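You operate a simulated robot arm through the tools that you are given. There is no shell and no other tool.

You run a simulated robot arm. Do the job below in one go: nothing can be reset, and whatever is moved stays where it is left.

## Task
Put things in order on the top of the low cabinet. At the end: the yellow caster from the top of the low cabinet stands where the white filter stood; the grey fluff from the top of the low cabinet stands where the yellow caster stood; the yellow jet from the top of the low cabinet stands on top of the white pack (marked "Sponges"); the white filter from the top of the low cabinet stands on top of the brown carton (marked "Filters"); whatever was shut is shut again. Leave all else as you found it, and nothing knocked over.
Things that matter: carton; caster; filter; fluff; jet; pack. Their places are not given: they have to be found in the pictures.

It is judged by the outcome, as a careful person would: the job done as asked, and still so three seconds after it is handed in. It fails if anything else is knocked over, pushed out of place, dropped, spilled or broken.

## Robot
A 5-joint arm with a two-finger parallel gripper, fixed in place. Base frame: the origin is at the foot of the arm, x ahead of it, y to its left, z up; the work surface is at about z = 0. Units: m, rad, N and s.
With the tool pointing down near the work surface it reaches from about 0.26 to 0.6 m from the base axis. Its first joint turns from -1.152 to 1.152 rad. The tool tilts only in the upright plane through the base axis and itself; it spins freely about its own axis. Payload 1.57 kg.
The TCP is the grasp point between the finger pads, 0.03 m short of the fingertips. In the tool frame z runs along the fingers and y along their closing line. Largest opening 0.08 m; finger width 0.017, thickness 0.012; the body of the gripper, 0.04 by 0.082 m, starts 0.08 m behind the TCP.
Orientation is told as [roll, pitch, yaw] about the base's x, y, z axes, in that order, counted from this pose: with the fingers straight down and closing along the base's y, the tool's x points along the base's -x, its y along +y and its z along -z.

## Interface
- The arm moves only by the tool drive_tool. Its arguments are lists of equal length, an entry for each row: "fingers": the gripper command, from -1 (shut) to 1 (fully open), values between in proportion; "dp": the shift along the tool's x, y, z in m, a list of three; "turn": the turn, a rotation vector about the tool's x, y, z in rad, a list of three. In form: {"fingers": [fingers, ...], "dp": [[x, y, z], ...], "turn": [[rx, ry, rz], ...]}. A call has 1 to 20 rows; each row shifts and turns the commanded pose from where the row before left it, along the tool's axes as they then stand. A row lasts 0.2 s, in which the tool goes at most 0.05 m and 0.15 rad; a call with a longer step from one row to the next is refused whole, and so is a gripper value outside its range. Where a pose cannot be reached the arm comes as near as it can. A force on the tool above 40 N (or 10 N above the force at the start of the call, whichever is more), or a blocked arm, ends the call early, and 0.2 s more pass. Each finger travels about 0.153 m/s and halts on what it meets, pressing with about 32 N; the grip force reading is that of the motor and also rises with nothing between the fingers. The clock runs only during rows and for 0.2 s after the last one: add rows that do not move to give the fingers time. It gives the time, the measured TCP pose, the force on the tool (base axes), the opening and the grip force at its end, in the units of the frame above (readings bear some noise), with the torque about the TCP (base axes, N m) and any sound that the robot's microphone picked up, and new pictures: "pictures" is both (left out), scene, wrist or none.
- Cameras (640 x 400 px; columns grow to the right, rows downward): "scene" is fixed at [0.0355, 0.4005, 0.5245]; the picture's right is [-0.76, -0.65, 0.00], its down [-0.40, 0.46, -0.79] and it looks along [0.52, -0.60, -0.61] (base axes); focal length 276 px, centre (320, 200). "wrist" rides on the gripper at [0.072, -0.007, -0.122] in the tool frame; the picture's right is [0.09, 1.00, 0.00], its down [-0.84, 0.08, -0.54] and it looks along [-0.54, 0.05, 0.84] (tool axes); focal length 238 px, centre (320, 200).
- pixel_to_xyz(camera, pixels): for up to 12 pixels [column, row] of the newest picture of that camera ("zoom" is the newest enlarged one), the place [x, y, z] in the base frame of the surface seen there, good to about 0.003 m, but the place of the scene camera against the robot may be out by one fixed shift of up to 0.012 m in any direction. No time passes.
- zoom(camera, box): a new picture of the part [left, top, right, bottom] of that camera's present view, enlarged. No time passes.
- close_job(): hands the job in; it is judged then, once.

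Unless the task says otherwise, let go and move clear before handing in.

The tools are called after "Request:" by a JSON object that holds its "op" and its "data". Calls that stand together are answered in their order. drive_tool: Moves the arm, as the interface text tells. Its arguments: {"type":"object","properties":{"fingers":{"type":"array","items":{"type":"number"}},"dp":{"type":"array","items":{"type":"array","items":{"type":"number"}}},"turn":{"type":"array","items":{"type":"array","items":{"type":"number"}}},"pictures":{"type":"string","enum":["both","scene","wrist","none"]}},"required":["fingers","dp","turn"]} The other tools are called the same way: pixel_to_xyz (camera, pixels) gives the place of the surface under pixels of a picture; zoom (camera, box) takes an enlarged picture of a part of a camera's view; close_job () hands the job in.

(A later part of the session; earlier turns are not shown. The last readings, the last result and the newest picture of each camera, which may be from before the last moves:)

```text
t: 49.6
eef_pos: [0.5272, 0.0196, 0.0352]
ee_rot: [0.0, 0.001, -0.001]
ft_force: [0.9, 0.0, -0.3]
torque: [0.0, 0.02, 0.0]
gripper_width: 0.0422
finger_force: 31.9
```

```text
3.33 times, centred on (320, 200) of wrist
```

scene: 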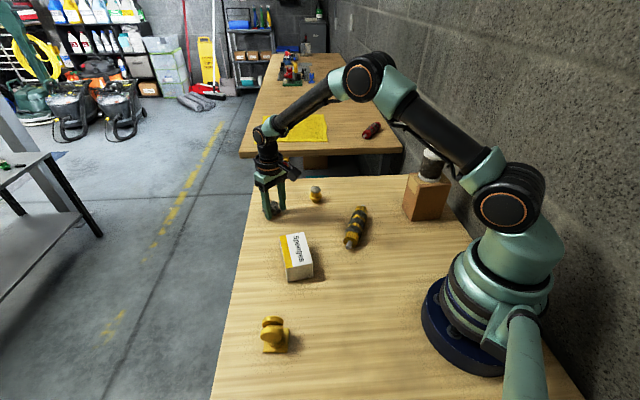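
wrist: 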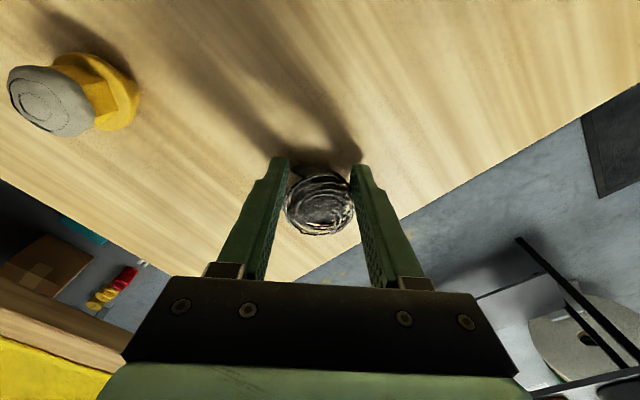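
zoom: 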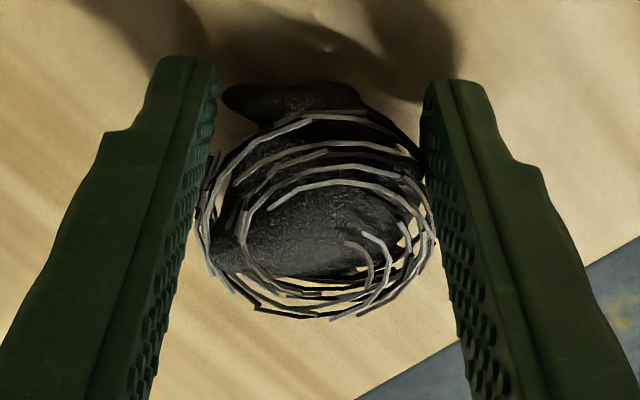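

There is still almost no contact force with the tips at z 0.005, so the fluff's lowest point is within a few millimetres of the table. I lower 1.5 mm more, open slowly, and look at how it rests.

Request:
{"op": "drive_tool", "data": {"fingers": [-1, -1, 0.1, 0.3, 0.6, 1, 1], "dp": [[0, 0, 0.0015], [0, 0, 0], [0, 0, 0], [0, 0, 0], [0, 0, 0], [0, 0, 0], [0, 0, 0]], "turn": [[0, 0, 0], [0, 0, 0], [0, 0, 0], [0, 0, 0], [0, 0, 0], [0, 0, 0], [0, 0, 0]]}}

Request:
{"op": "zoom", "data": {"camera": "scene", "box": [250, 185, 300, 225]}}

Request:
{"op": "zoom", "data": {"camera": "wrist", "box": [260, 120, 380, 240]}}

```text
t: 51.2
eef_pos: [0.5256, 0.0211, 0.0344]
ee_rot: [0.001, 0.001, 0.0]
ft_force: [-0.1, 0.5, 0.2]
torque: [0.01, 0.0, -0.06]
gripper_width: 0.0799
finger_force: 0.0
```

scene: 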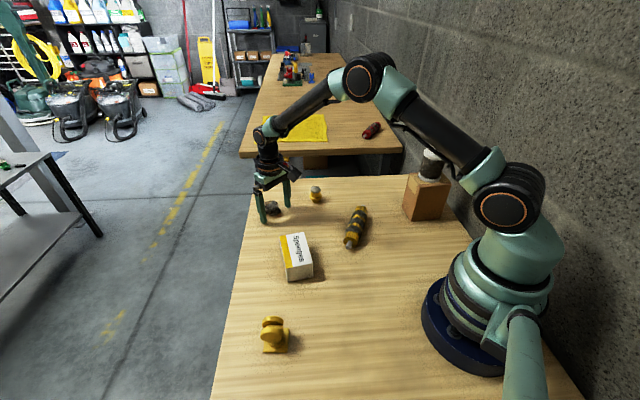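
wrist: 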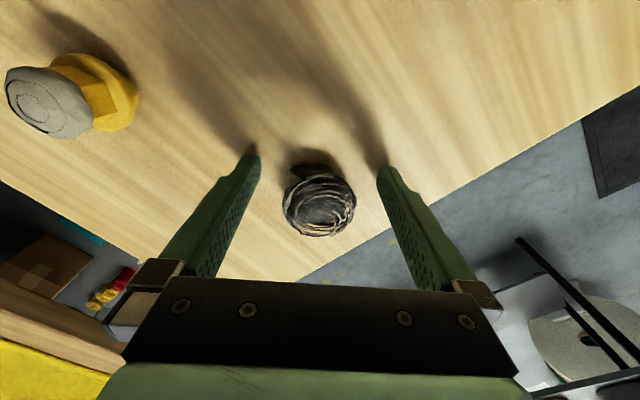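

```text
10.00 times, centred on (275, 205) of scene
```

zoom: 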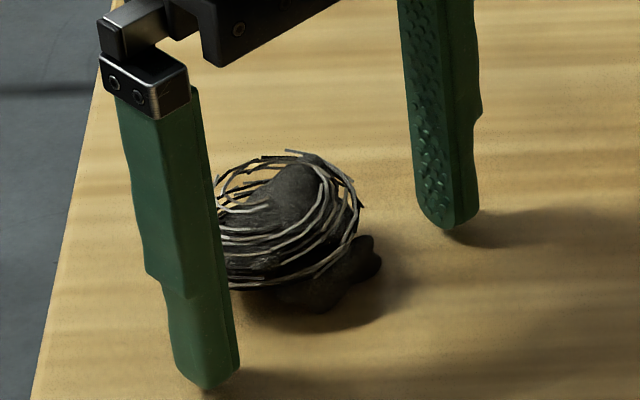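

```text
3.33 times, centred on (320, 180) of wrist
```

zoom: 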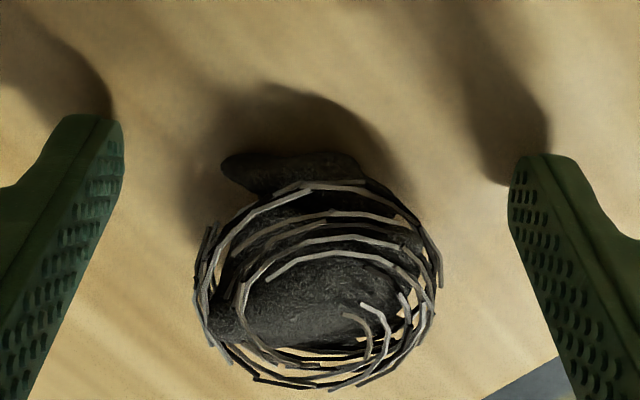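

The fluff rests on the table between the open fingers. I rise and compare its attitude with the first picture.

Request:
{"op": "drive_tool", "data": {"fingers": [1, 1, 1, 1, 1], "dp": [[0, 0, -0.02], [0, 0, -0.04], [0, 0, -0.04], [0, 0, -0.04], [0.03, 0, -0.03]], "turn": [[0, 0, 0], [0, 0, 0], [0, 0, 0], [0, 0, 0], [0, 0, 0]]}}

Request:
{"op": "zoom", "data": {"camera": "scene", "box": [250, 185, 300, 225]}}

Request:
{"op": "zoom", "data": {"camera": "wrist", "box": [260, 80, 380, 170]}}

```text
t: 52.4
eef_pos: [0.4973, 0.0203, 0.2057]
ee_rot: [0.001, 0.0, -0.001]
ft_force: [-0.1, -0.5, -0.1]
torque: [0.0, -0.02, 0.02]
gripper_width: 0.08
finger_force: 0.0
```

scene: 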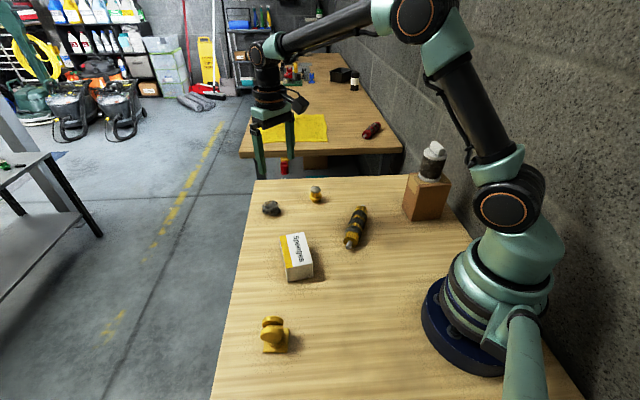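
wrist: 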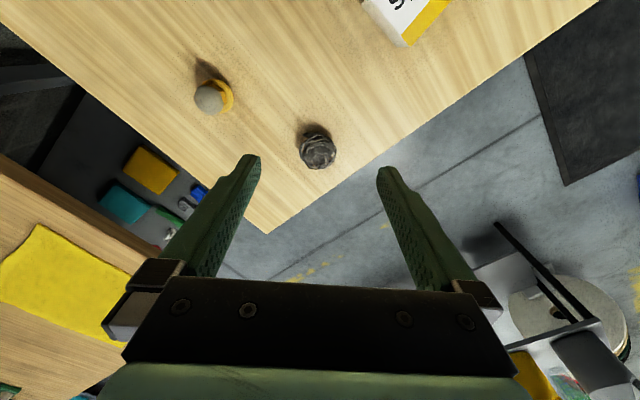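

```text
10.00 times, centred on (275, 205) of scene
```

zoom: 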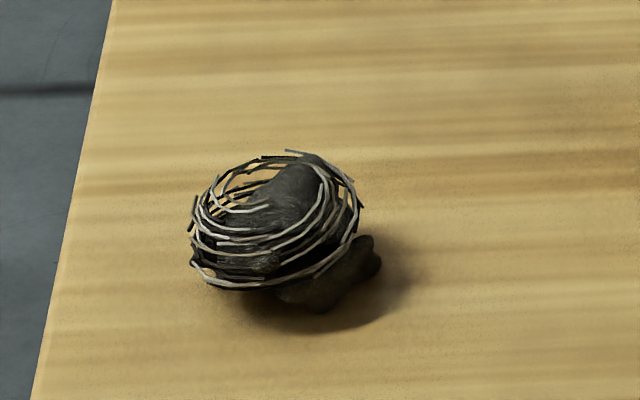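

```text
4.44 times, centred on (320, 125) of wrist
```

zoom: 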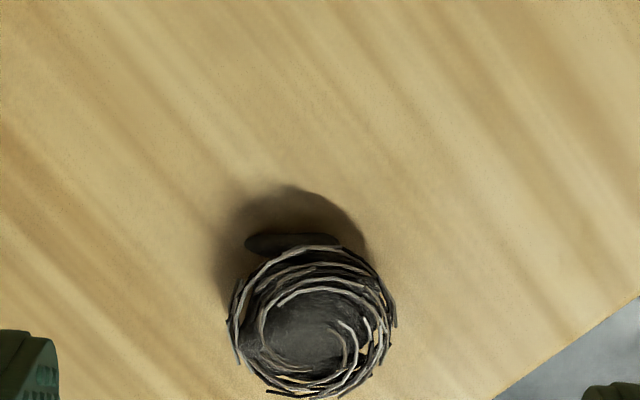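

The fluff sits on the table; its dark foot now faces the robot rather than the left, so it mostly turned about the vertical. I measure its height profile to judge any tilt.

Request:
{"op": "pixel_to_xyz", "data": {"camera": "zoom", "pixels": [[310, 340], [290, 320], [340, 320], [270, 350], [350, 350], [310, 300], [310, 370], [310, 280], [290, 243], [240, 320], [385, 320], [310, 392]]}}

Request:
{"op": "pixel_to_xyz", "data": {"camera": "scene", "pixels": [[273, 202], [270, 205], [268, 210], [276, 205], [280, 213], [272, 214], [266, 207], [278, 201]]}}

Request:
{"op": "zoom", "data": {"camera": "scene", "box": [240, 160, 400, 260]}}

```text
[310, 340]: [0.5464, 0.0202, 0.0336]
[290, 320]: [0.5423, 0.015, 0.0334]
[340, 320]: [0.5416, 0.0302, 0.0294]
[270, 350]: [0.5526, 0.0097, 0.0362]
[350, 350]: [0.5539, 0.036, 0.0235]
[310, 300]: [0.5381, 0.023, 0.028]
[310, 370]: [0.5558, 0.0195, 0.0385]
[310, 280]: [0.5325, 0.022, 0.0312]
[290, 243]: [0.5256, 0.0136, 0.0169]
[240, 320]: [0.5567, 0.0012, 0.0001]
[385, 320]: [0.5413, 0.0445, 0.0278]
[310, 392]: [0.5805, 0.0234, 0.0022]
```

```text
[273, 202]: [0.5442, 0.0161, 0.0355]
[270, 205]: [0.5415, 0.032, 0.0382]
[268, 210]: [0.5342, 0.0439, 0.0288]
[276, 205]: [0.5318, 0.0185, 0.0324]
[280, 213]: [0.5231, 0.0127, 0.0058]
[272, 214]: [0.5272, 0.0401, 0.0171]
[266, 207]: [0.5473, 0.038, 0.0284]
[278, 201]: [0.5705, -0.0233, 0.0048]
```

```text
4.00 times, centred on (320, 210) of scene
```

zoom: 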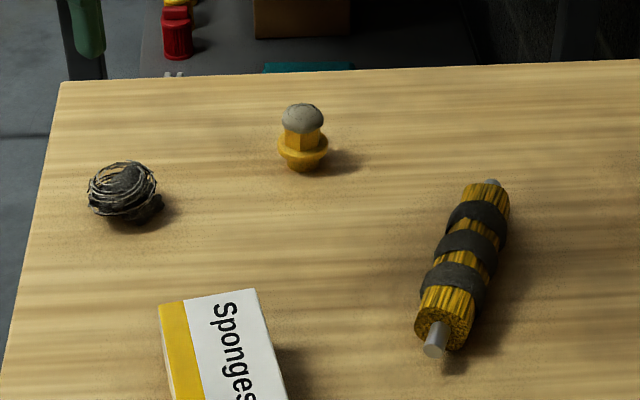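

The readings suggest only a modest tilt (foot top still at z 0.017), but I want a low side view to be sure. I back off and pitch the tool so the wrist camera looks at the fluff nearly level, staying clear of jet and pack.

Request:
{"op": "drive_tool", "data": {"fingers": [1, 1, 1, 1, 1, 1, 1, 1, 1, 1], "dp": [[0.035, -0.006, 0], [0.025, -0.006, 0], [0, 0, 0], [0, 0, 0], [0, 0, 0], [0, 0, 0], [0.0217, 0, 0.0316], [0.0217, 0, 0.0316], [0.0117, 0, 0.0171], [0, 0, 0]], "turn": [[0, 0, 0], [0, 0, 0], [0, -0.15, 0], [0, -0.15, 0], [0, -0.15, 0], [0, -0.15, 0], [0, 0, 0], [0, 0, 0], [0, 0, 0], [0, 0, 0]]}}

Request:
{"op": "zoom", "data": {"camera": "wrist", "box": [260, 90, 400, 190]}}

```text
t: 54.6
eef_pos: [0.4369, 0.0088, 0.1071]
ee_rot: [0.013, -0.602, -0.002]
ft_force: [0.7, -0.5, 0.0]
torque: [0.0, 0.02, -0.01]
gripper_width: 0.0798
finger_force: 0.1
```

scene: 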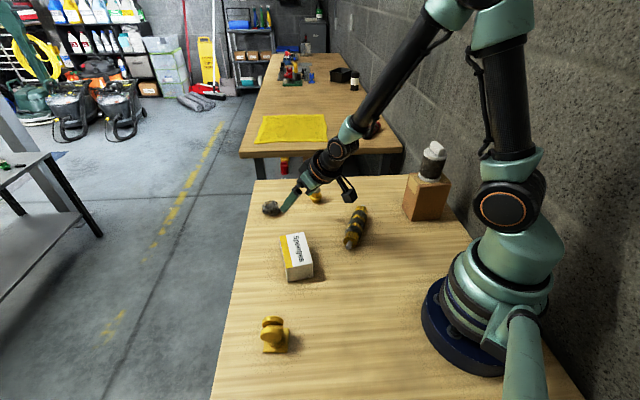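
wrist: 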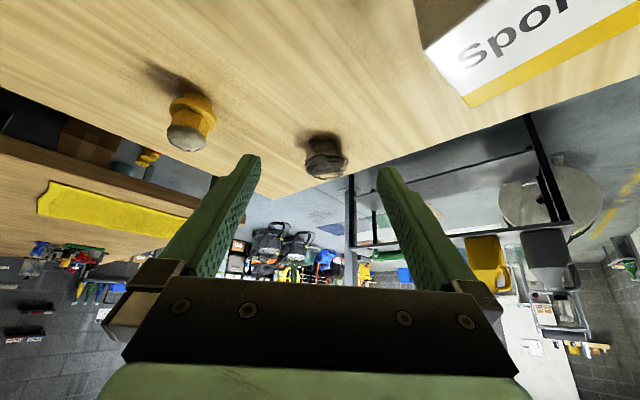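

```text
4.00 times, centred on (330, 140) of wrist
```

zoom: 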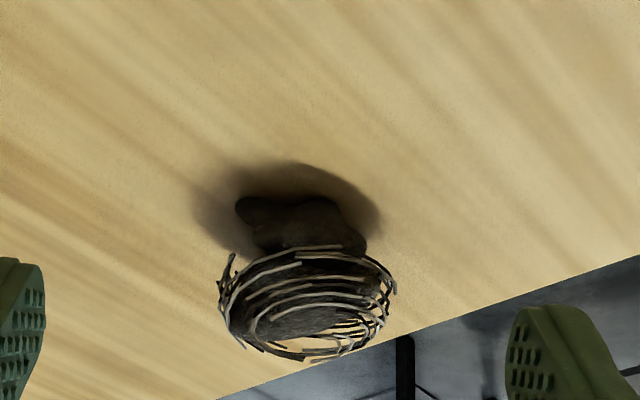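

In this (upside-down) view the fluff leans about 15° away from the robot, with its foot toward me. I will regrip at the coil's middle, clear of the foot, and correct the lean by pitching when placing; first I go back above it.

Request:
{"op": "drive_tool", "data": {"fingers": [1, 1, 1, 1, 1, 1, 1, 1, 1, 1], "dp": [[-0.0226, 0, -0.033], [-0.0226, 0, -0.033], [0, 0, 0], [0, 0, 0], [0, 0, 0], [0, 0, 0], [-0.035, 0.005, 0], [-0.035, 0.005, 0], [-0.035, 0.003, 0], [0, 0, 0.03]], "turn": [[0, 0, 0], [0, 0, 0], [0, 0.15, 0], [0, 0.15, 0], [0, 0.15, 0], [0, 0.15, 0], [0, 0, 0], [0, 0, 0], [0, 0, 0], [0, 0, 0]]}}

Request:
{"op": "zoom", "data": {"camera": "wrist", "box": [260, 90, 380, 180]}}

Request:
{"op": "pixel_to_xyz", "data": {"camera": "zoom", "pixels": [[320, 180], [320, 150], [320, 220], [320, 250], [260, 200], [380, 200], [280, 180], [350, 180], [320, 120], [290, 120], [240, 200], [400, 200]]}}

```text
t: 56.8
eef_pos: [0.5402, 0.0221, 0.1578]
ee_rot: [-0.001, 0.002, 0.0]
ft_force: [-0.3, -0.5, 0.3]
torque: [0.01, 0.03, -0.04]
gripper_width: 0.08
finger_force: 0.0
```

scene: 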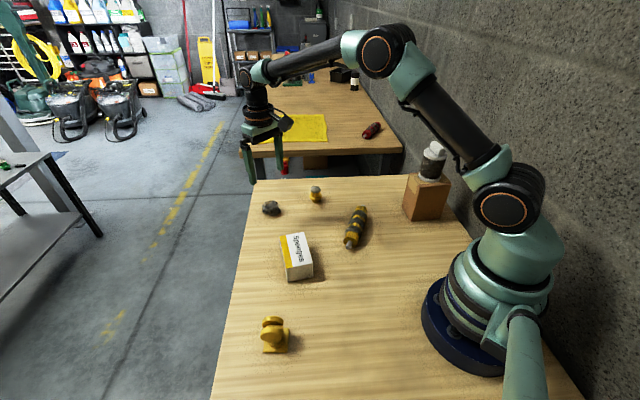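
wrist: 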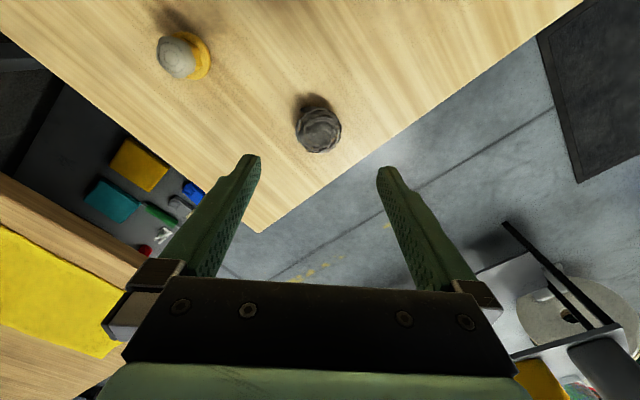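

```text
4.44 times, centred on (320, 135) of wrist
```

zoom: 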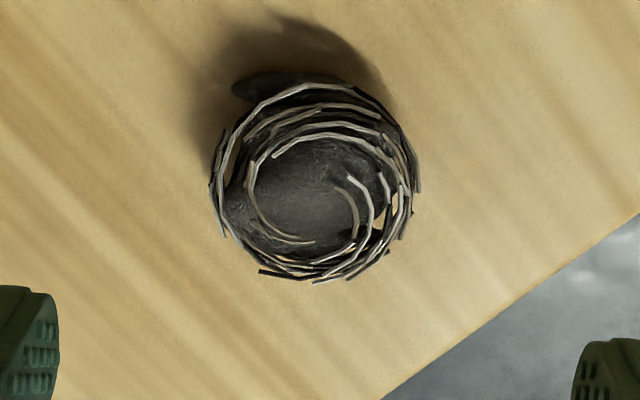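

```text
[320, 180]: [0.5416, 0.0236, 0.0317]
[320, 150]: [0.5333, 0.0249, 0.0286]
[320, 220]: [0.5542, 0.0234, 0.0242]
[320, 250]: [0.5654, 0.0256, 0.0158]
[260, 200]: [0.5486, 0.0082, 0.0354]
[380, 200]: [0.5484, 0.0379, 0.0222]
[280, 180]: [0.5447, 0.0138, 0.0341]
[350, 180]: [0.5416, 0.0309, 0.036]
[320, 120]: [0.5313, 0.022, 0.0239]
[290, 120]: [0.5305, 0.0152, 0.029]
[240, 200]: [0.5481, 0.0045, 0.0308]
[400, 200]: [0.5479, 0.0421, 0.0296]
```

The coil's centre is at about (0.544, 0.021) with the foot at x≈0.525, outside the finger width. I lower there to TCP z 0.036 and close.

Request:
{"op": "drive_tool", "data": {"fingers": [1, 1, 1, 1, 1, 1, 0.3, 0.1, -0.2, -1, -1], "dp": [[-0.004, -0.001, 0.03], [0, 0, 0.04], [0, 0, 0.03], [0, 0, 0.015], [0, 0, 0.007], [0, 0, 0], [0, 0, 0], [0, 0, 0], [0, 0, 0], [0, 0, 0], [0, 0, 0]], "turn": [[0, 0, 0], [0, 0, 0], [0, 0, 0], [0, 0, 0], [0, 0, 0], [0, 0, 0], [0, 0, 0], [0, 0, 0], [0, 0, 0], [0, 0, 0], [0, 0, 0]]}}

Request:
{"op": "zoom", "data": {"camera": "wrist", "box": [260, 130, 380, 240]}}

Request:
{"op": "zoom", "data": {"camera": "scene", "box": [250, 185, 300, 225]}}

```text
t: 59.2
eef_pos: [0.5447, 0.0199, 0.037]
ee_rot: [0.001, 0.0, 0.0]
ft_force: [0.8, 0.0, 0.3]
torque: [0.03, -0.03, 0.0]
gripper_width: 0.0422
finger_force: 31.8
```

scene: 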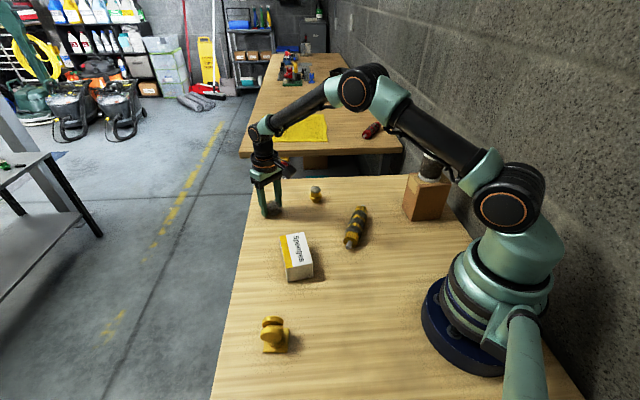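
wrist: 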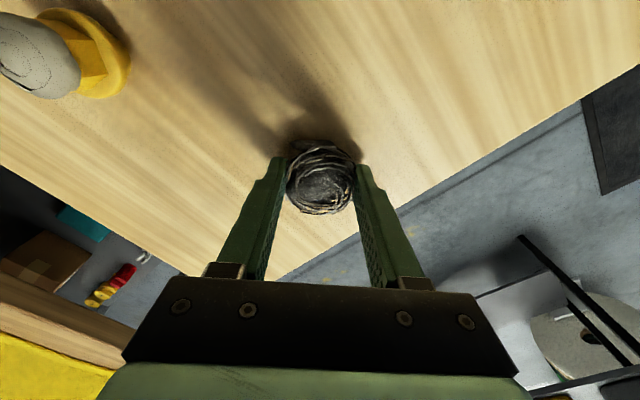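

```text
3.64 times, centred on (320, 185) of wrist
```

zoom: 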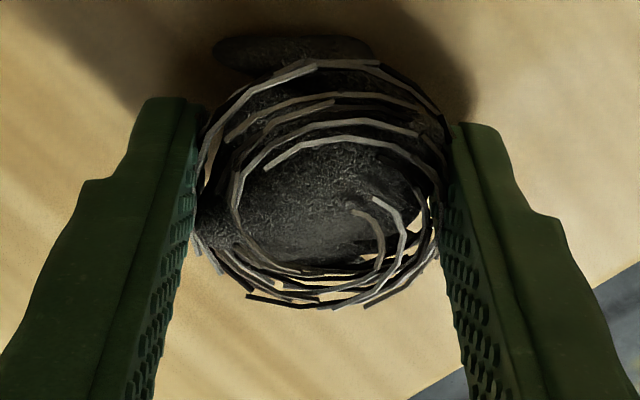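

```text
10.00 times, centred on (275, 205) of scene
```

zoom: 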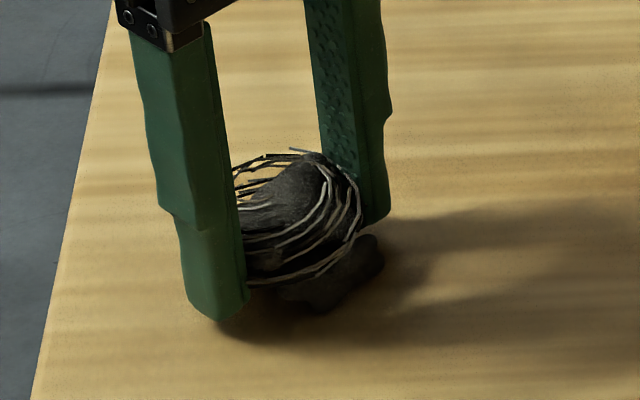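

The fingers hold the fluff at 0.0422 with no visible rotation. I lift a few centimetres and check again.

Request:
{"op": "drive_tool", "data": {"fingers": [-1, -1, -1, -1, -1], "dp": [[0, 0, -0.008], [0, 0, -0.015], [0, 0, -0.02], [0, 0, -0.02], [0, 0, 0]], "turn": [[0, 0, 0], [0, 0, 0], [0, 0, 0], [0, 0, 0], [0, 0, 0]]}}

Request:
{"op": "zoom", "data": {"camera": "wrist", "box": [260, 130, 380, 240]}}

Request:
{"op": "zoom", "data": {"camera": "scene", "box": [245, 170, 295, 210]}}

```text
t: 60.4
eef_pos: [0.5436, 0.0201, 0.0987]
ee_rot: [0.0, -0.001, 0.0]
ft_force: [-0.3, -0.6, 0.5]
torque: [-0.02, 0.0, 0.0]
gripper_width: 0.0421
finger_force: 31.6
```

scene: 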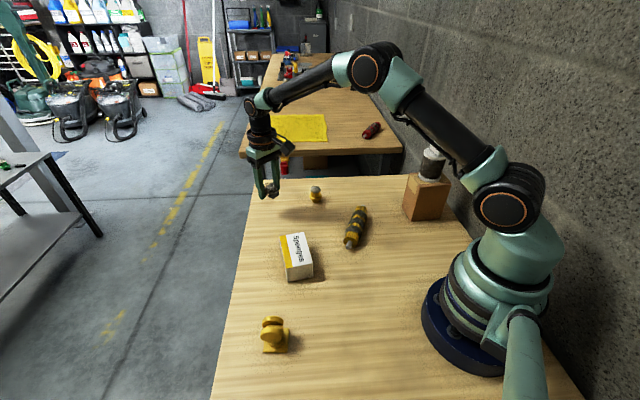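
wrist: 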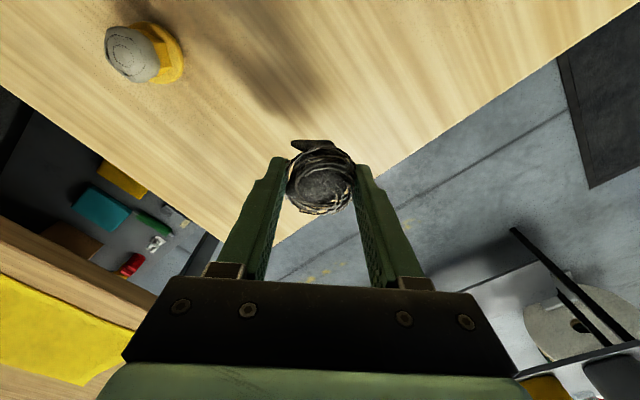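

```text
3.64 times, centred on (320, 185) of wrist
```

zoom: 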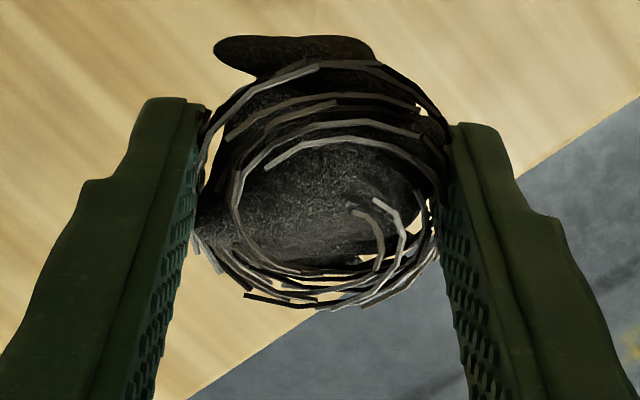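

```text
10.00 times, centred on (270, 190) of scene
```

zoom: 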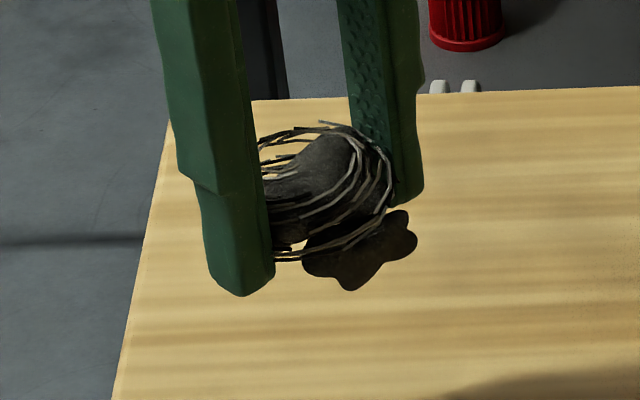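

The grip is steady after lifting (0.0421, no turning). I carry the fluff at z 0.25 to above the caster's old spot (0.389, -0.232), turning the tool to face along the radius.

Request:
{"op": "drive_tool", "data": {"fingers": [-1, -1, -1, -1, -1, -1, -1, -1, -1, -1, -1, -1, -1, -1, -1, -1], "dp": [[0, 0, -0.0375], [0, 0, -0.0375], [0, 0, -0.0375], [0, 0, -0.0375], [0.0219, -0.0359, 0], [0.0219, -0.0359, 0], [0.0219, -0.0359, 0], [0.0219, -0.0359, 0], [0.0219, -0.0359, 0], [0.0219, -0.0359, 0], [0.0219, -0.0359, 0], [0, 0, 0], [0, 0, 0], [0, 0, 0], [0, 0, 0], [0, 0, 0]], "turn": [[0, 0, 0], [0, 0, 0], [0, 0, 0], [0, 0, 0], [0, 0, 0], [0, 0, 0], [0, 0, 0], [0, 0, 0], [0, 0, 0], [0, 0, 0], [0, 0, 0], [0, 0, 0.1345], [0, 0, 0.1345], [0, 0, 0.1345], [0, 0, 0.1345], [0, 0, 0]]}}

Request:
{"op": "zoom", "data": {"camera": "wrist", "box": [240, 100, 400, 240]}}

Request:
{"op": "zoom", "data": {"camera": "scene", "box": [340, 80, 440, 200]}}

```text
t: 63.8
eef_pos: [0.3924, -0.2312, 0.249]
ee_rot: [0.0, -0.001, -0.539]
ft_force: [0.4, -0.9, -0.4]
torque: [-0.01, 0.02, 0.02]
gripper_width: 0.0421
finger_force: 31.8
```

scene: 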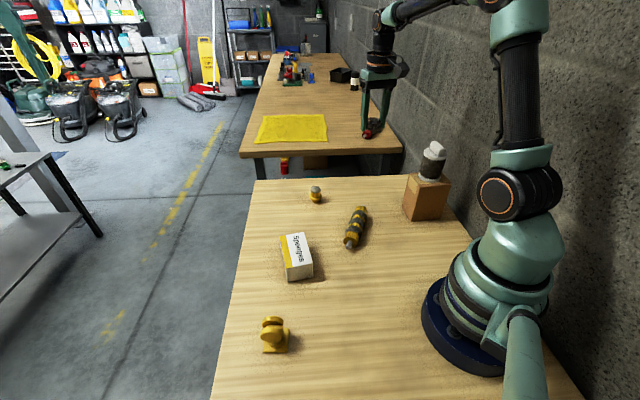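
wrist: 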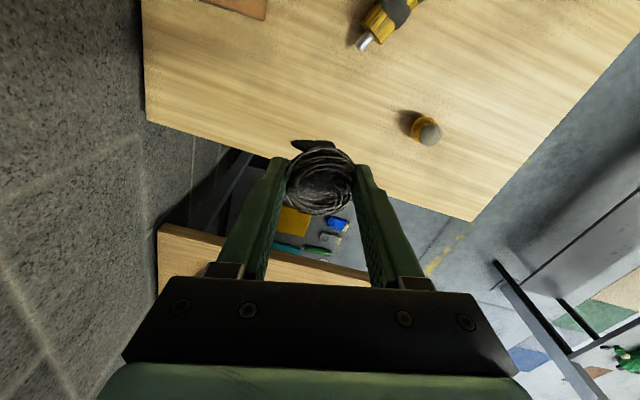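

```text
2.86 times, centred on (320, 170) of wrist
```

zoom: 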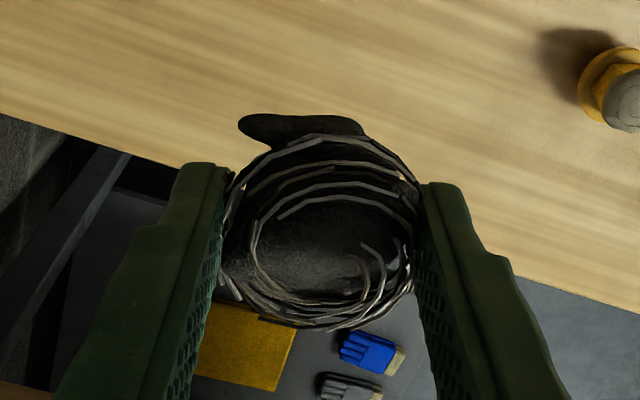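

```text
3.33 times, centred on (390, 140) of scene
```

zoom: 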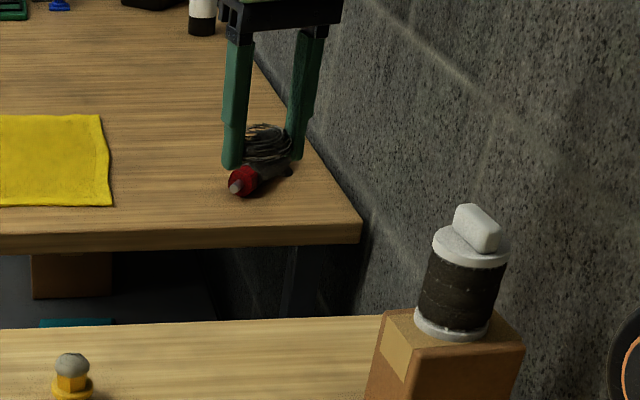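

Request:
{"op": "zoom", "data": {"camera": "scene", "box": [350, 105, 400, 145]}}

```text
10.00 times, centred on (375, 125) of scene
```

zoom: 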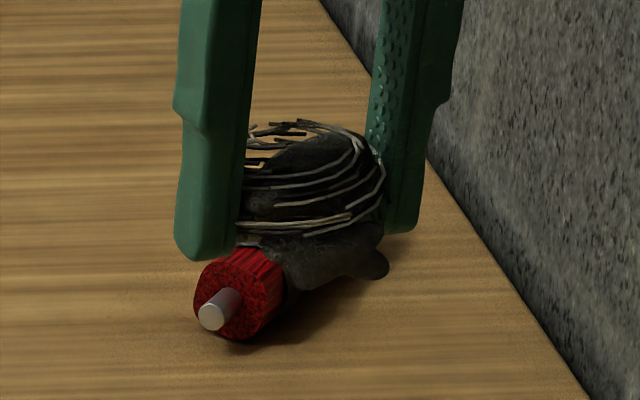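

The red tool on the far table confuses this view. I raise the fluff and turn it so its lean direction is square to the scene camera, to measure the tilt from the side.

Request:
{"op": "drive_tool", "data": {"fingers": [-1, -1, -1, -1, -1, -1, -1, -1], "dp": [[0, 0, -0.02], [0, 0, -0.03], [0, 0, -0.03], [0, 0, -0.03], [0, 0, -0.02], [0, 0, 0], [0, 0, 0], [0, 0, 0]], "turn": [[0, 0, -0.15], [0, 0, -0.15], [0, 0, -0.15], [0, 0, -0.15], [0, 0, -0.15], [0, 0, -0.15], [0, 0, -0.15], [0, 0, 0]]}}

Request:
{"op": "zoom", "data": {"camera": "scene", "box": [350, 60, 410, 110]}}

```text
t: 65.6
eef_pos: [0.3906, -0.23, 0.3772]
ee_rot: [0.001, 0.0, 0.512]
ft_force: [0.3, 0.6, -0.7]
torque: [0.02, -0.01, -0.01]
gripper_width: 0.0423
finger_force: 32.2
```

scene: 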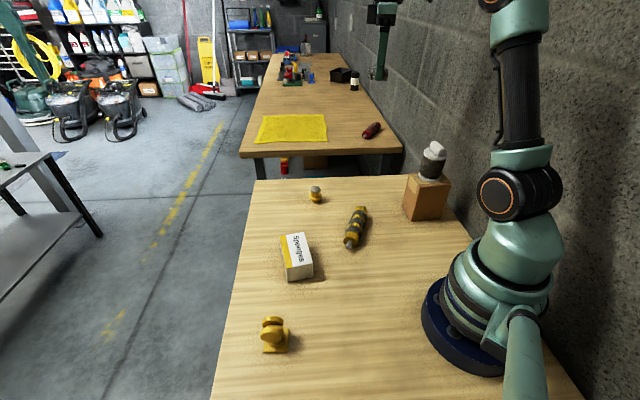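
wrist: 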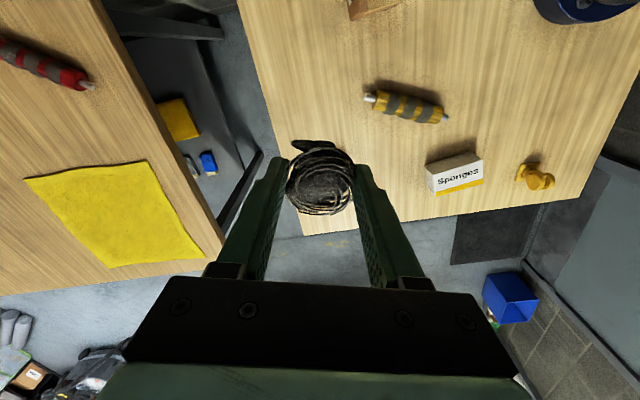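

```text
8.00 times, centred on (380, 85) of scene
```

zoom: 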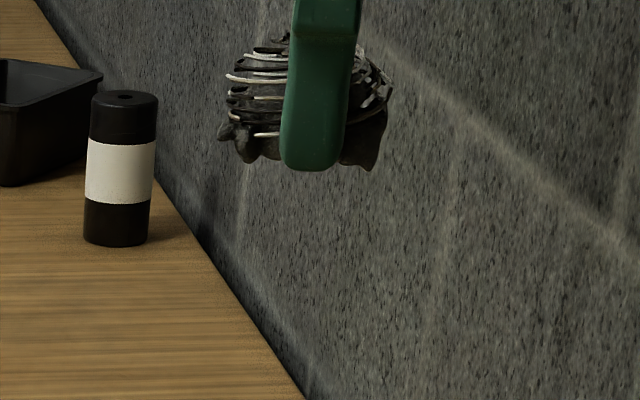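

From the side (zoom 220–390, 35–170) the coils and the foot are practically level, so the fluff is upright in the grip and no correction is needed. I centre it over (0.389, -0.232) and lower it close to the table.

Request:
{"op": "drive_tool", "data": {"fingers": [-1, -1, -1, -1, -1, -1, -1, -1, -1, -1, -1, -1], "dp": [[0.0046, -0.0008, 0], [0, 0, 0.04], [0, 0, 0.04], [0, 0, 0.04], [0, 0, 0.04], [0, 0, 0.04], [0, 0, 0.04], [0, 0, 0.04], [0, 0, 0.03], [0, 0, 0.015], [0, 0, 0.007], [0, 0, 0]], "turn": [[0, 0, 0], [0, 0, 0], [0, 0, 0], [0, 0, 0], [0, 0, 0], [0, 0, 0], [0, 0, 0], [0, 0, 0], [0, 0, 0], [0, 0, 0], [0, 0, 0], [0, 0, 0]]}}

Request:
{"op": "zoom", "data": {"camera": "scene", "box": [340, 160, 390, 210]}}

Request:
{"op": "zoom", "data": {"camera": "wrist", "box": [250, 110, 390, 230]}}

```text
t: 68.2
eef_pos: [0.3885, -0.2342, 0.0471]
ee_rot: [0.0, 0.0, 0.512]
ft_force: [-0.1, -0.3, -0.5]
torque: [-0.01, -0.02, 0.0]
gripper_width: 0.0424
finger_force: 32.3
```

scene: 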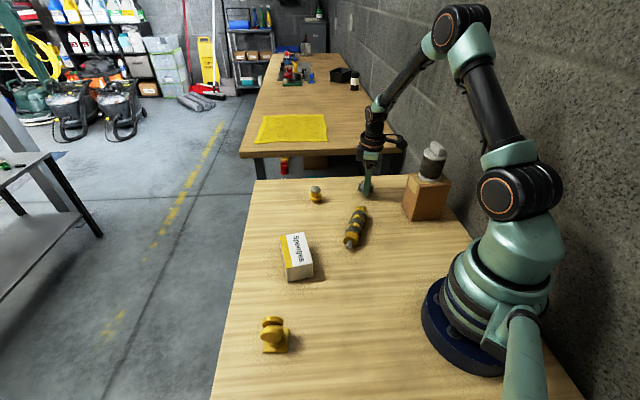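
wrist: 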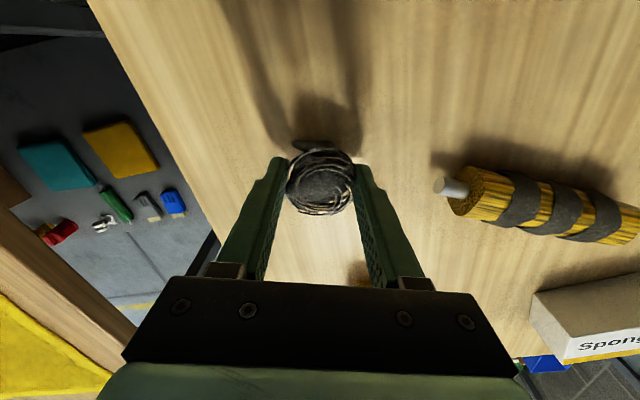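

```text
8.00 times, centred on (365, 185) of scene
```

zoom: 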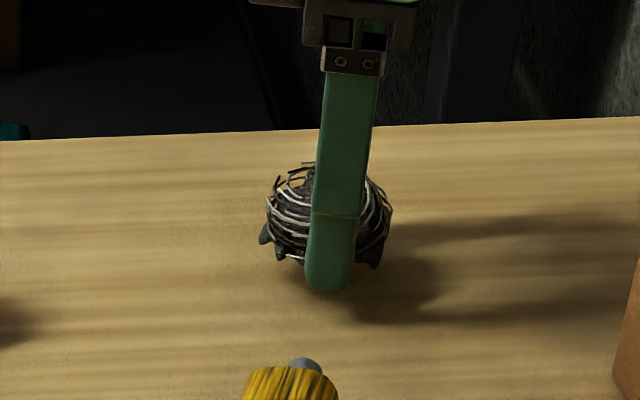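

```text
3.33 times, centred on (320, 170) of wrist
```

zoom: 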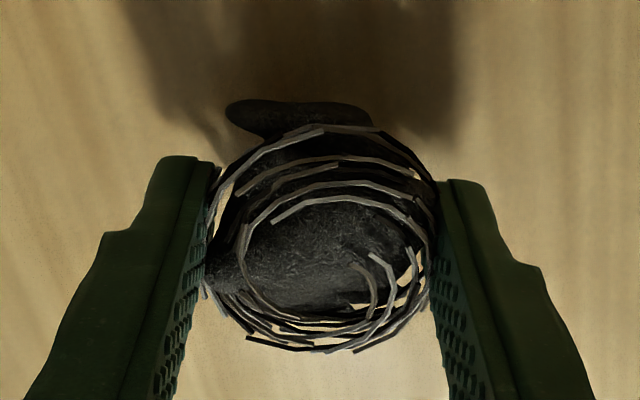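

The fluff is about 10 mm above the table, over the spot. I lower it the rest of the way slowly.

Request:
{"op": "drive_tool", "data": {"fingers": [-1, -1, -1, -1, -1], "dp": [[0, 0, 0.004], [0, 0, 0.003], [0, 0, 0.002], [0, 0, 0.0008], [0, 0, 0]], "turn": [[0, 0, 0], [0, 0, 0], [0, 0, 0], [0, 0, 0], [0, 0, 0]], "pictures": "wrist"}}

```text
t: 69.4
eef_pos: [0.388, -0.2334, 0.0377]
ee_rot: [-0.001, 0.0, 0.513]
ft_force: [-0.8, -0.4, -0.1]
torque: [0.0, 0.02, 0.01]
gripper_width: 0.0423
finger_force: 31.8
```

wrist: 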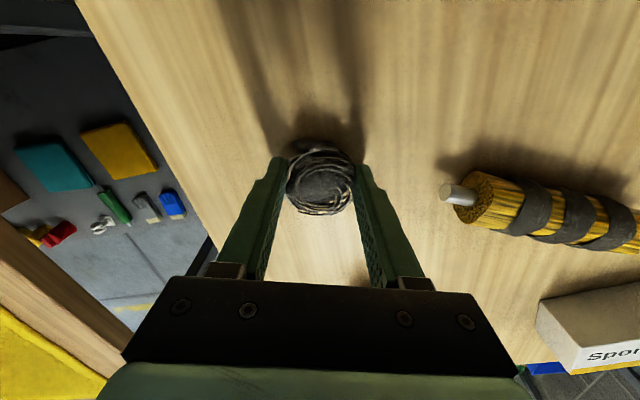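

The TCP is at z 0.0377, the height at which it was gripped on the table. I lower 1 mm more, open gently, and rise straight up.

Request:
{"op": "drive_tool", "data": {"fingers": [-1, 0.15, 0.3, 0.5, 0.65, 0.65, 0.65, 0.65, 0.65, 0.65], "dp": [[0, 0, 0.001], [0, 0, 0], [0, 0, 0], [0, 0, 0], [0, 0, 0], [0, 0, -0.015], [0, 0, -0.03], [0, 0, -0.04], [0, 0, -0.04], [0, 0, -0.04]], "turn": [[0, 0, 0], [0, 0, 0], [0, 0, 0], [0, 0, 0], [0, 0, 0], [0, 0, 0], [0, 0, 0], [0, 0, 0], [0, 0, 0], [0, 0, 0]]}}

Request:
{"op": "zoom", "data": {"camera": "scene", "box": [330, 160, 400, 210]}}

Request:
{"op": "zoom", "data": {"camera": "wrist", "box": [250, 60, 390, 170]}}

```text
t: 71.6
eef_pos: [0.3879, -0.2331, 0.2027]
ee_rot: [0.0, -0.001, 0.511]
ft_force: [-0.4, 0.3, -0.2]
torque: [-0.01, -0.01, -0.01]
gripper_width: 0.066
finger_force: 0.0
```

scene: 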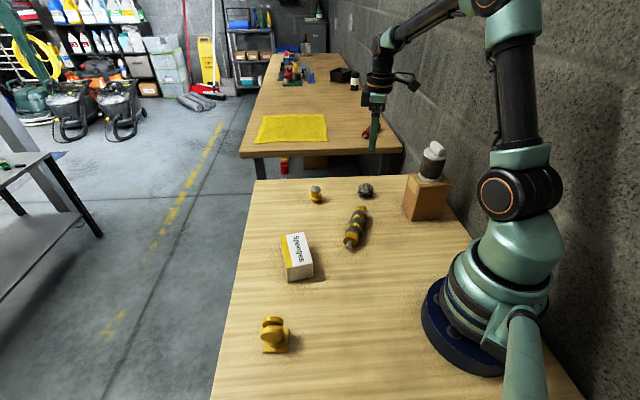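
wrist: 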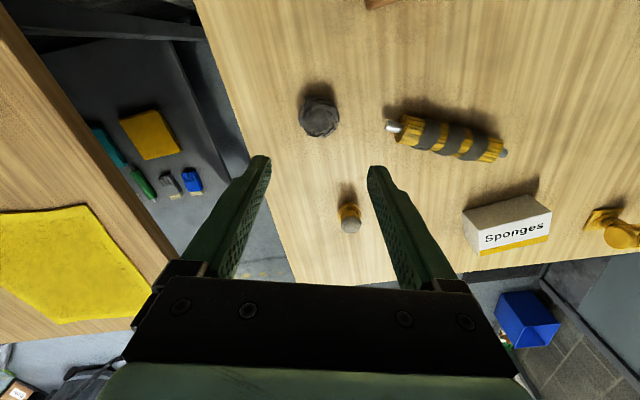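

```text
8.00 times, centred on (365, 185) of scene
```

zoom: 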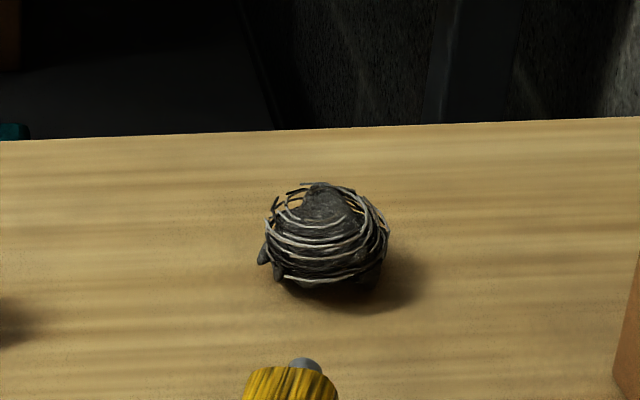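

```text
3.64 times, centred on (320, 115) of wrist
```

zoom: 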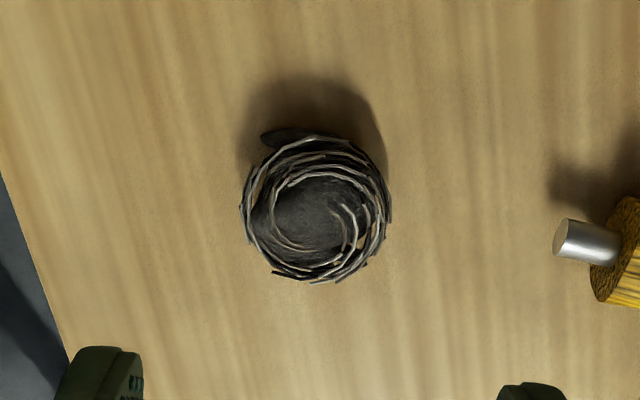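

The fluff sits upright at the caster's old spot, level coils in the scene zoom (260–390, 183–290). I check its position and read the jet's.

Request:
{"op": "pixel_to_xyz", "data": {"camera": "zoom", "pixels": [[315, 210], [250, 210], [382, 210], [318, 150], [318, 270]]}}

Request:
{"op": "pixel_to_xyz", "data": {"camera": "wrist", "pixels": [[350, 224], [350, 215], [349, 208], [340, 212], [358, 212], [506, 236], [470, 218], [548, 222], [520, 205], [484, 250]]}}

Request:
{"op": "zoom", "data": {"camera": "wrist", "box": [310, 180, 390, 240]}}

```text
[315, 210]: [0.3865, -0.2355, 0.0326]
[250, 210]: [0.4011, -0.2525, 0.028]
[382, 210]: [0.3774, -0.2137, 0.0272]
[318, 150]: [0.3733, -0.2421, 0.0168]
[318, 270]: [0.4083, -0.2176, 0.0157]
```

```text
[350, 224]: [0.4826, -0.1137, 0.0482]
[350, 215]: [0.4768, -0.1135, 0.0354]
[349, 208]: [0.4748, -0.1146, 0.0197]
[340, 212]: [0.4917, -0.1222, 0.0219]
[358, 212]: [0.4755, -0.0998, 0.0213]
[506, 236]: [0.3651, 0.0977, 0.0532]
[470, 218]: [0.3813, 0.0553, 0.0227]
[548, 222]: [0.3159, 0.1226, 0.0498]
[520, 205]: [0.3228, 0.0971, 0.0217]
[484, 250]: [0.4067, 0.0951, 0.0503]
```

```text
6.67 times, centred on (350, 210) of wrist
```

zoom: 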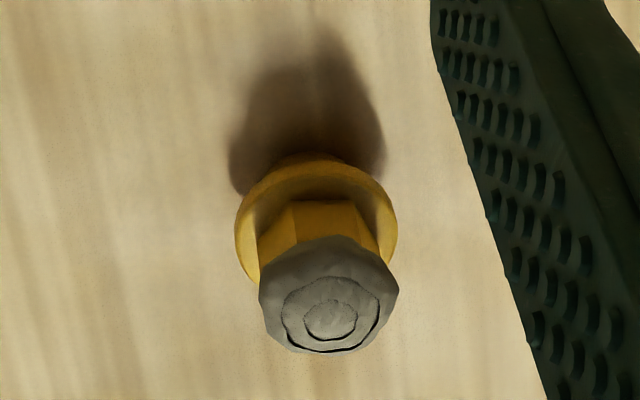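

The fluff's centre reads about (0.390, -0.2315). Next the jet at about (0.48, -0.11): I move above it and look straight down.

Request:
{"op": "drive_tool", "data": {"fingers": [0.65, 0.65, 0.65, 0.65, 0.65, 0.65, 0.65, 0.65, 0.65], "dp": [[-0.0337, 0.0172, 0], [-0.0337, 0.0172, 0], [-0.0337, 0.0172, 0], [-0.0337, 0.0172, 0], [0, 0, 0], [0, 0, 0], [0, 0, 0], [0, 0, 0], [0, 0, 0]], "turn": [[0, 0, 0], [0, 0, 0], [0, 0, 0], [0, 0, 0], [0, 0, 0.128], [0, 0, 0.128], [0, 0, 0.128], [0, 0, 0.127], [0, 0, 0]]}}

Request:
{"op": "zoom", "data": {"camera": "wrist", "box": [270, 80, 370, 160]}}

Request:
{"op": "zoom", "data": {"camera": "scene", "box": [296, 170, 336, 210]}}

```text
t: 73.6
eef_pos: [0.4735, -0.107, 0.2012]
ee_rot: [0.0, 0.001, -0.003]
ft_force: [-0.4, 0.0, -0.1]
torque: [0.0, 0.0, -0.01]
gripper_width: 0.066
finger_force: 0.1
```

scene: 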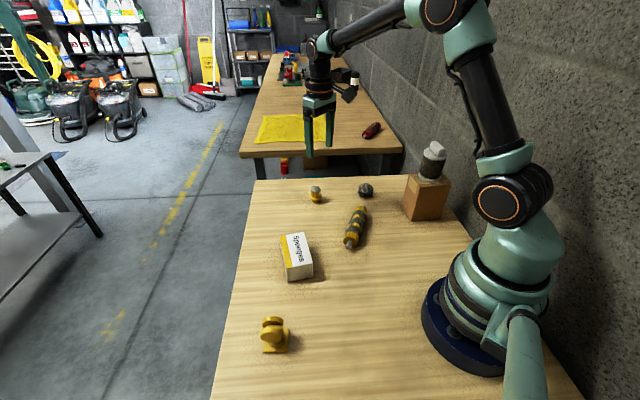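
wrist: 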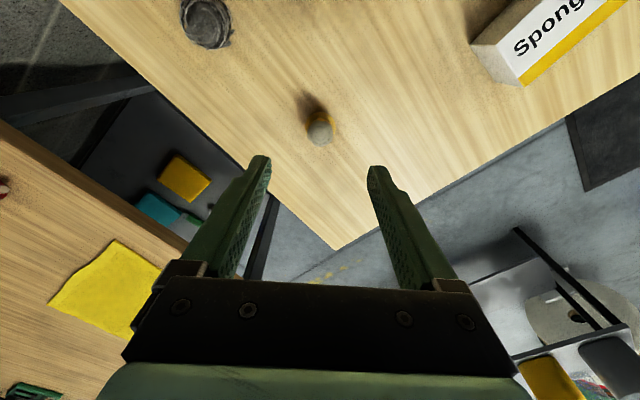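

```text
5.00 times, centred on (320, 120) of wrist
```

zoom: 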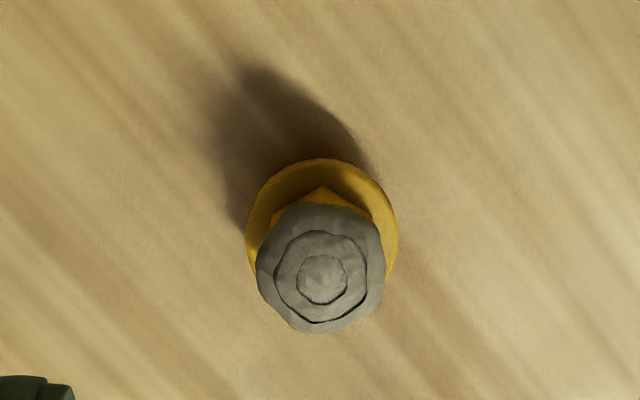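

```text
10.00 times, centred on (316, 190) of scene
```

zoom: 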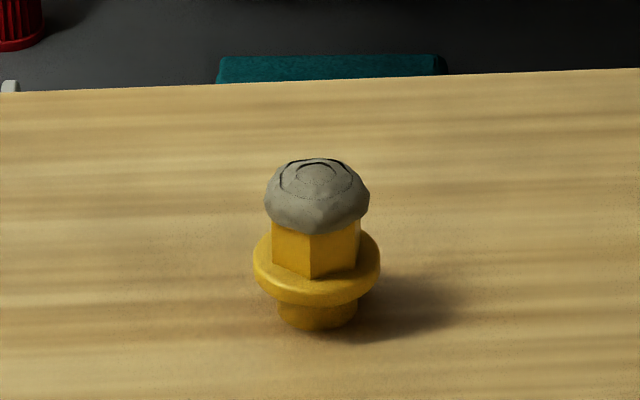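

The jet has a grey dome over a yellow hex body and a wider flange below. I measure its heights and centre to choose a grip above the flange.

Request:
{"op": "pixel_to_xyz", "data": {"camera": "wrist", "pixels": [[320, 136], [309, 136], [332, 136], [320, 124], [320, 146], [320, 116], [307, 126], [334, 126], [316, 116]]}}

Request:
{"op": "pixel_to_xyz", "data": {"camera": "zoom", "pixels": [[316, 175], [316, 215], [310, 245], [310, 270], [312, 290], [312, 318], [275, 200], [362, 200], [262, 262], [375, 262]]}}

```text
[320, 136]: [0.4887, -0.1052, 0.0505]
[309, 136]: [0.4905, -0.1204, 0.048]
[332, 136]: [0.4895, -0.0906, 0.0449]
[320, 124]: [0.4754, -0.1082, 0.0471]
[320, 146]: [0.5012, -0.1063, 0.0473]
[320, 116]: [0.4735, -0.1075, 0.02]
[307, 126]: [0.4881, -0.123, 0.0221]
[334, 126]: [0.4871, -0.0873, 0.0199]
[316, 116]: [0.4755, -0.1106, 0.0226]
```

```text
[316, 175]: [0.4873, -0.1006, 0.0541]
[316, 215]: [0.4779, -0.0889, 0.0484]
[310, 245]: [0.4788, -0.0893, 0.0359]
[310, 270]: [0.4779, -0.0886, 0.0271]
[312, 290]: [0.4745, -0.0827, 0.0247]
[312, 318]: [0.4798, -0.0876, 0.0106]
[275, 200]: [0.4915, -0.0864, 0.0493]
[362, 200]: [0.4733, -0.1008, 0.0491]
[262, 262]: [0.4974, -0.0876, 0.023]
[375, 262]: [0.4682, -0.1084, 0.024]
```

The jet is centred at (0.4875, -0.106), dome 0.030 wide with top z 0.051, flange top z 0.021. I descend to TCP z 0.056 (tips just above the flange) and close on the dome.

Request:
{"op": "drive_tool", "data": {"fingers": [0.65, 0.65, 0.65, 0.65, 0.65, 0.65, 0.65], "dp": [[-0.014, 0.001, 0], [0, 0, 0.04], [0, 0, 0.04], [0, 0, 0.035], [0, 0, 0.02], [0, 0, 0.01], [0, 0, 0]], "turn": [[0, 0, 0], [0, 0, 0], [0, 0, 0], [0, 0, 0], [0, 0, 0], [0, 0, 0], [0, 0, 0]]}}

Request:
{"op": "zoom", "data": {"camera": "wrist", "box": [250, 110, 390, 230]}}

Request:
{"op": "zoom", "data": {"camera": "scene", "box": [290, 160, 340, 210]}}

```text
t: 75.2
eef_pos: [0.486, -0.1056, 0.0565]
ee_rot: [0.001, 0.0, -0.002]
ft_force: [0.5, -0.7, -0.4]
torque: [-0.01, 0.01, 0.0]
gripper_width: 0.0661
finger_force: 0.0
```

scene: 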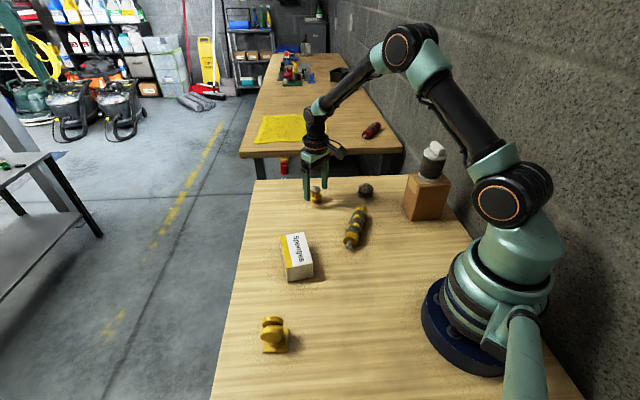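
wrist: 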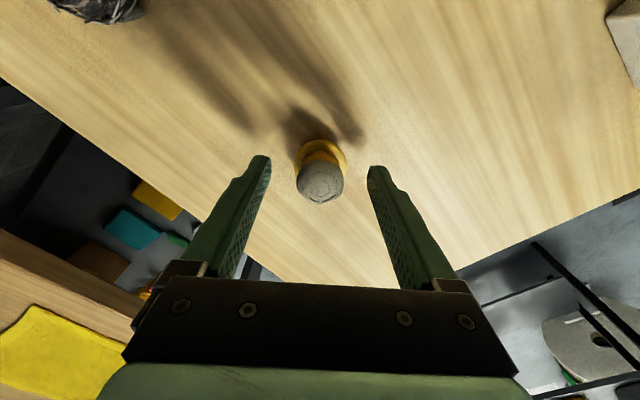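

```text
3.33 times, centred on (320, 170) of wrist
```

zoom: 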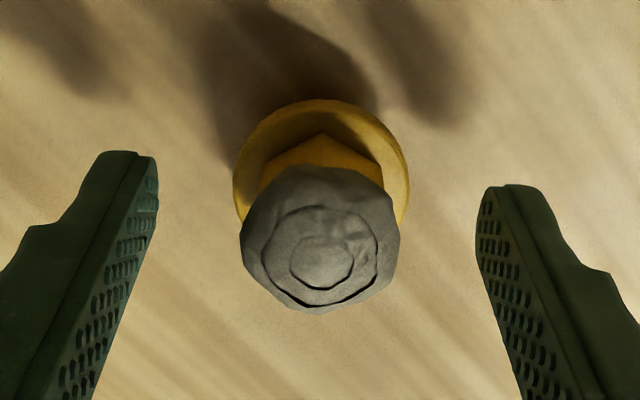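

```text
8.00 times, centred on (315, 185) of scene
```

zoom: 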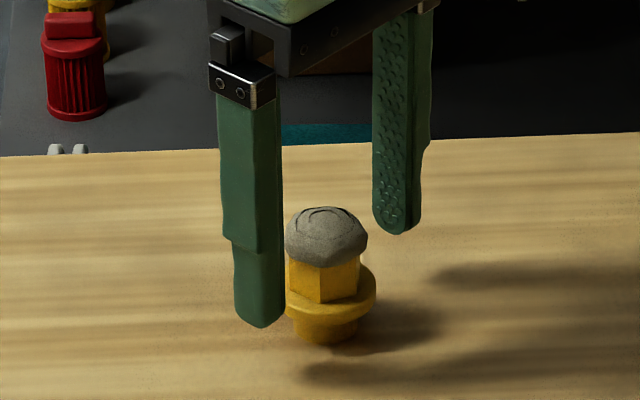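

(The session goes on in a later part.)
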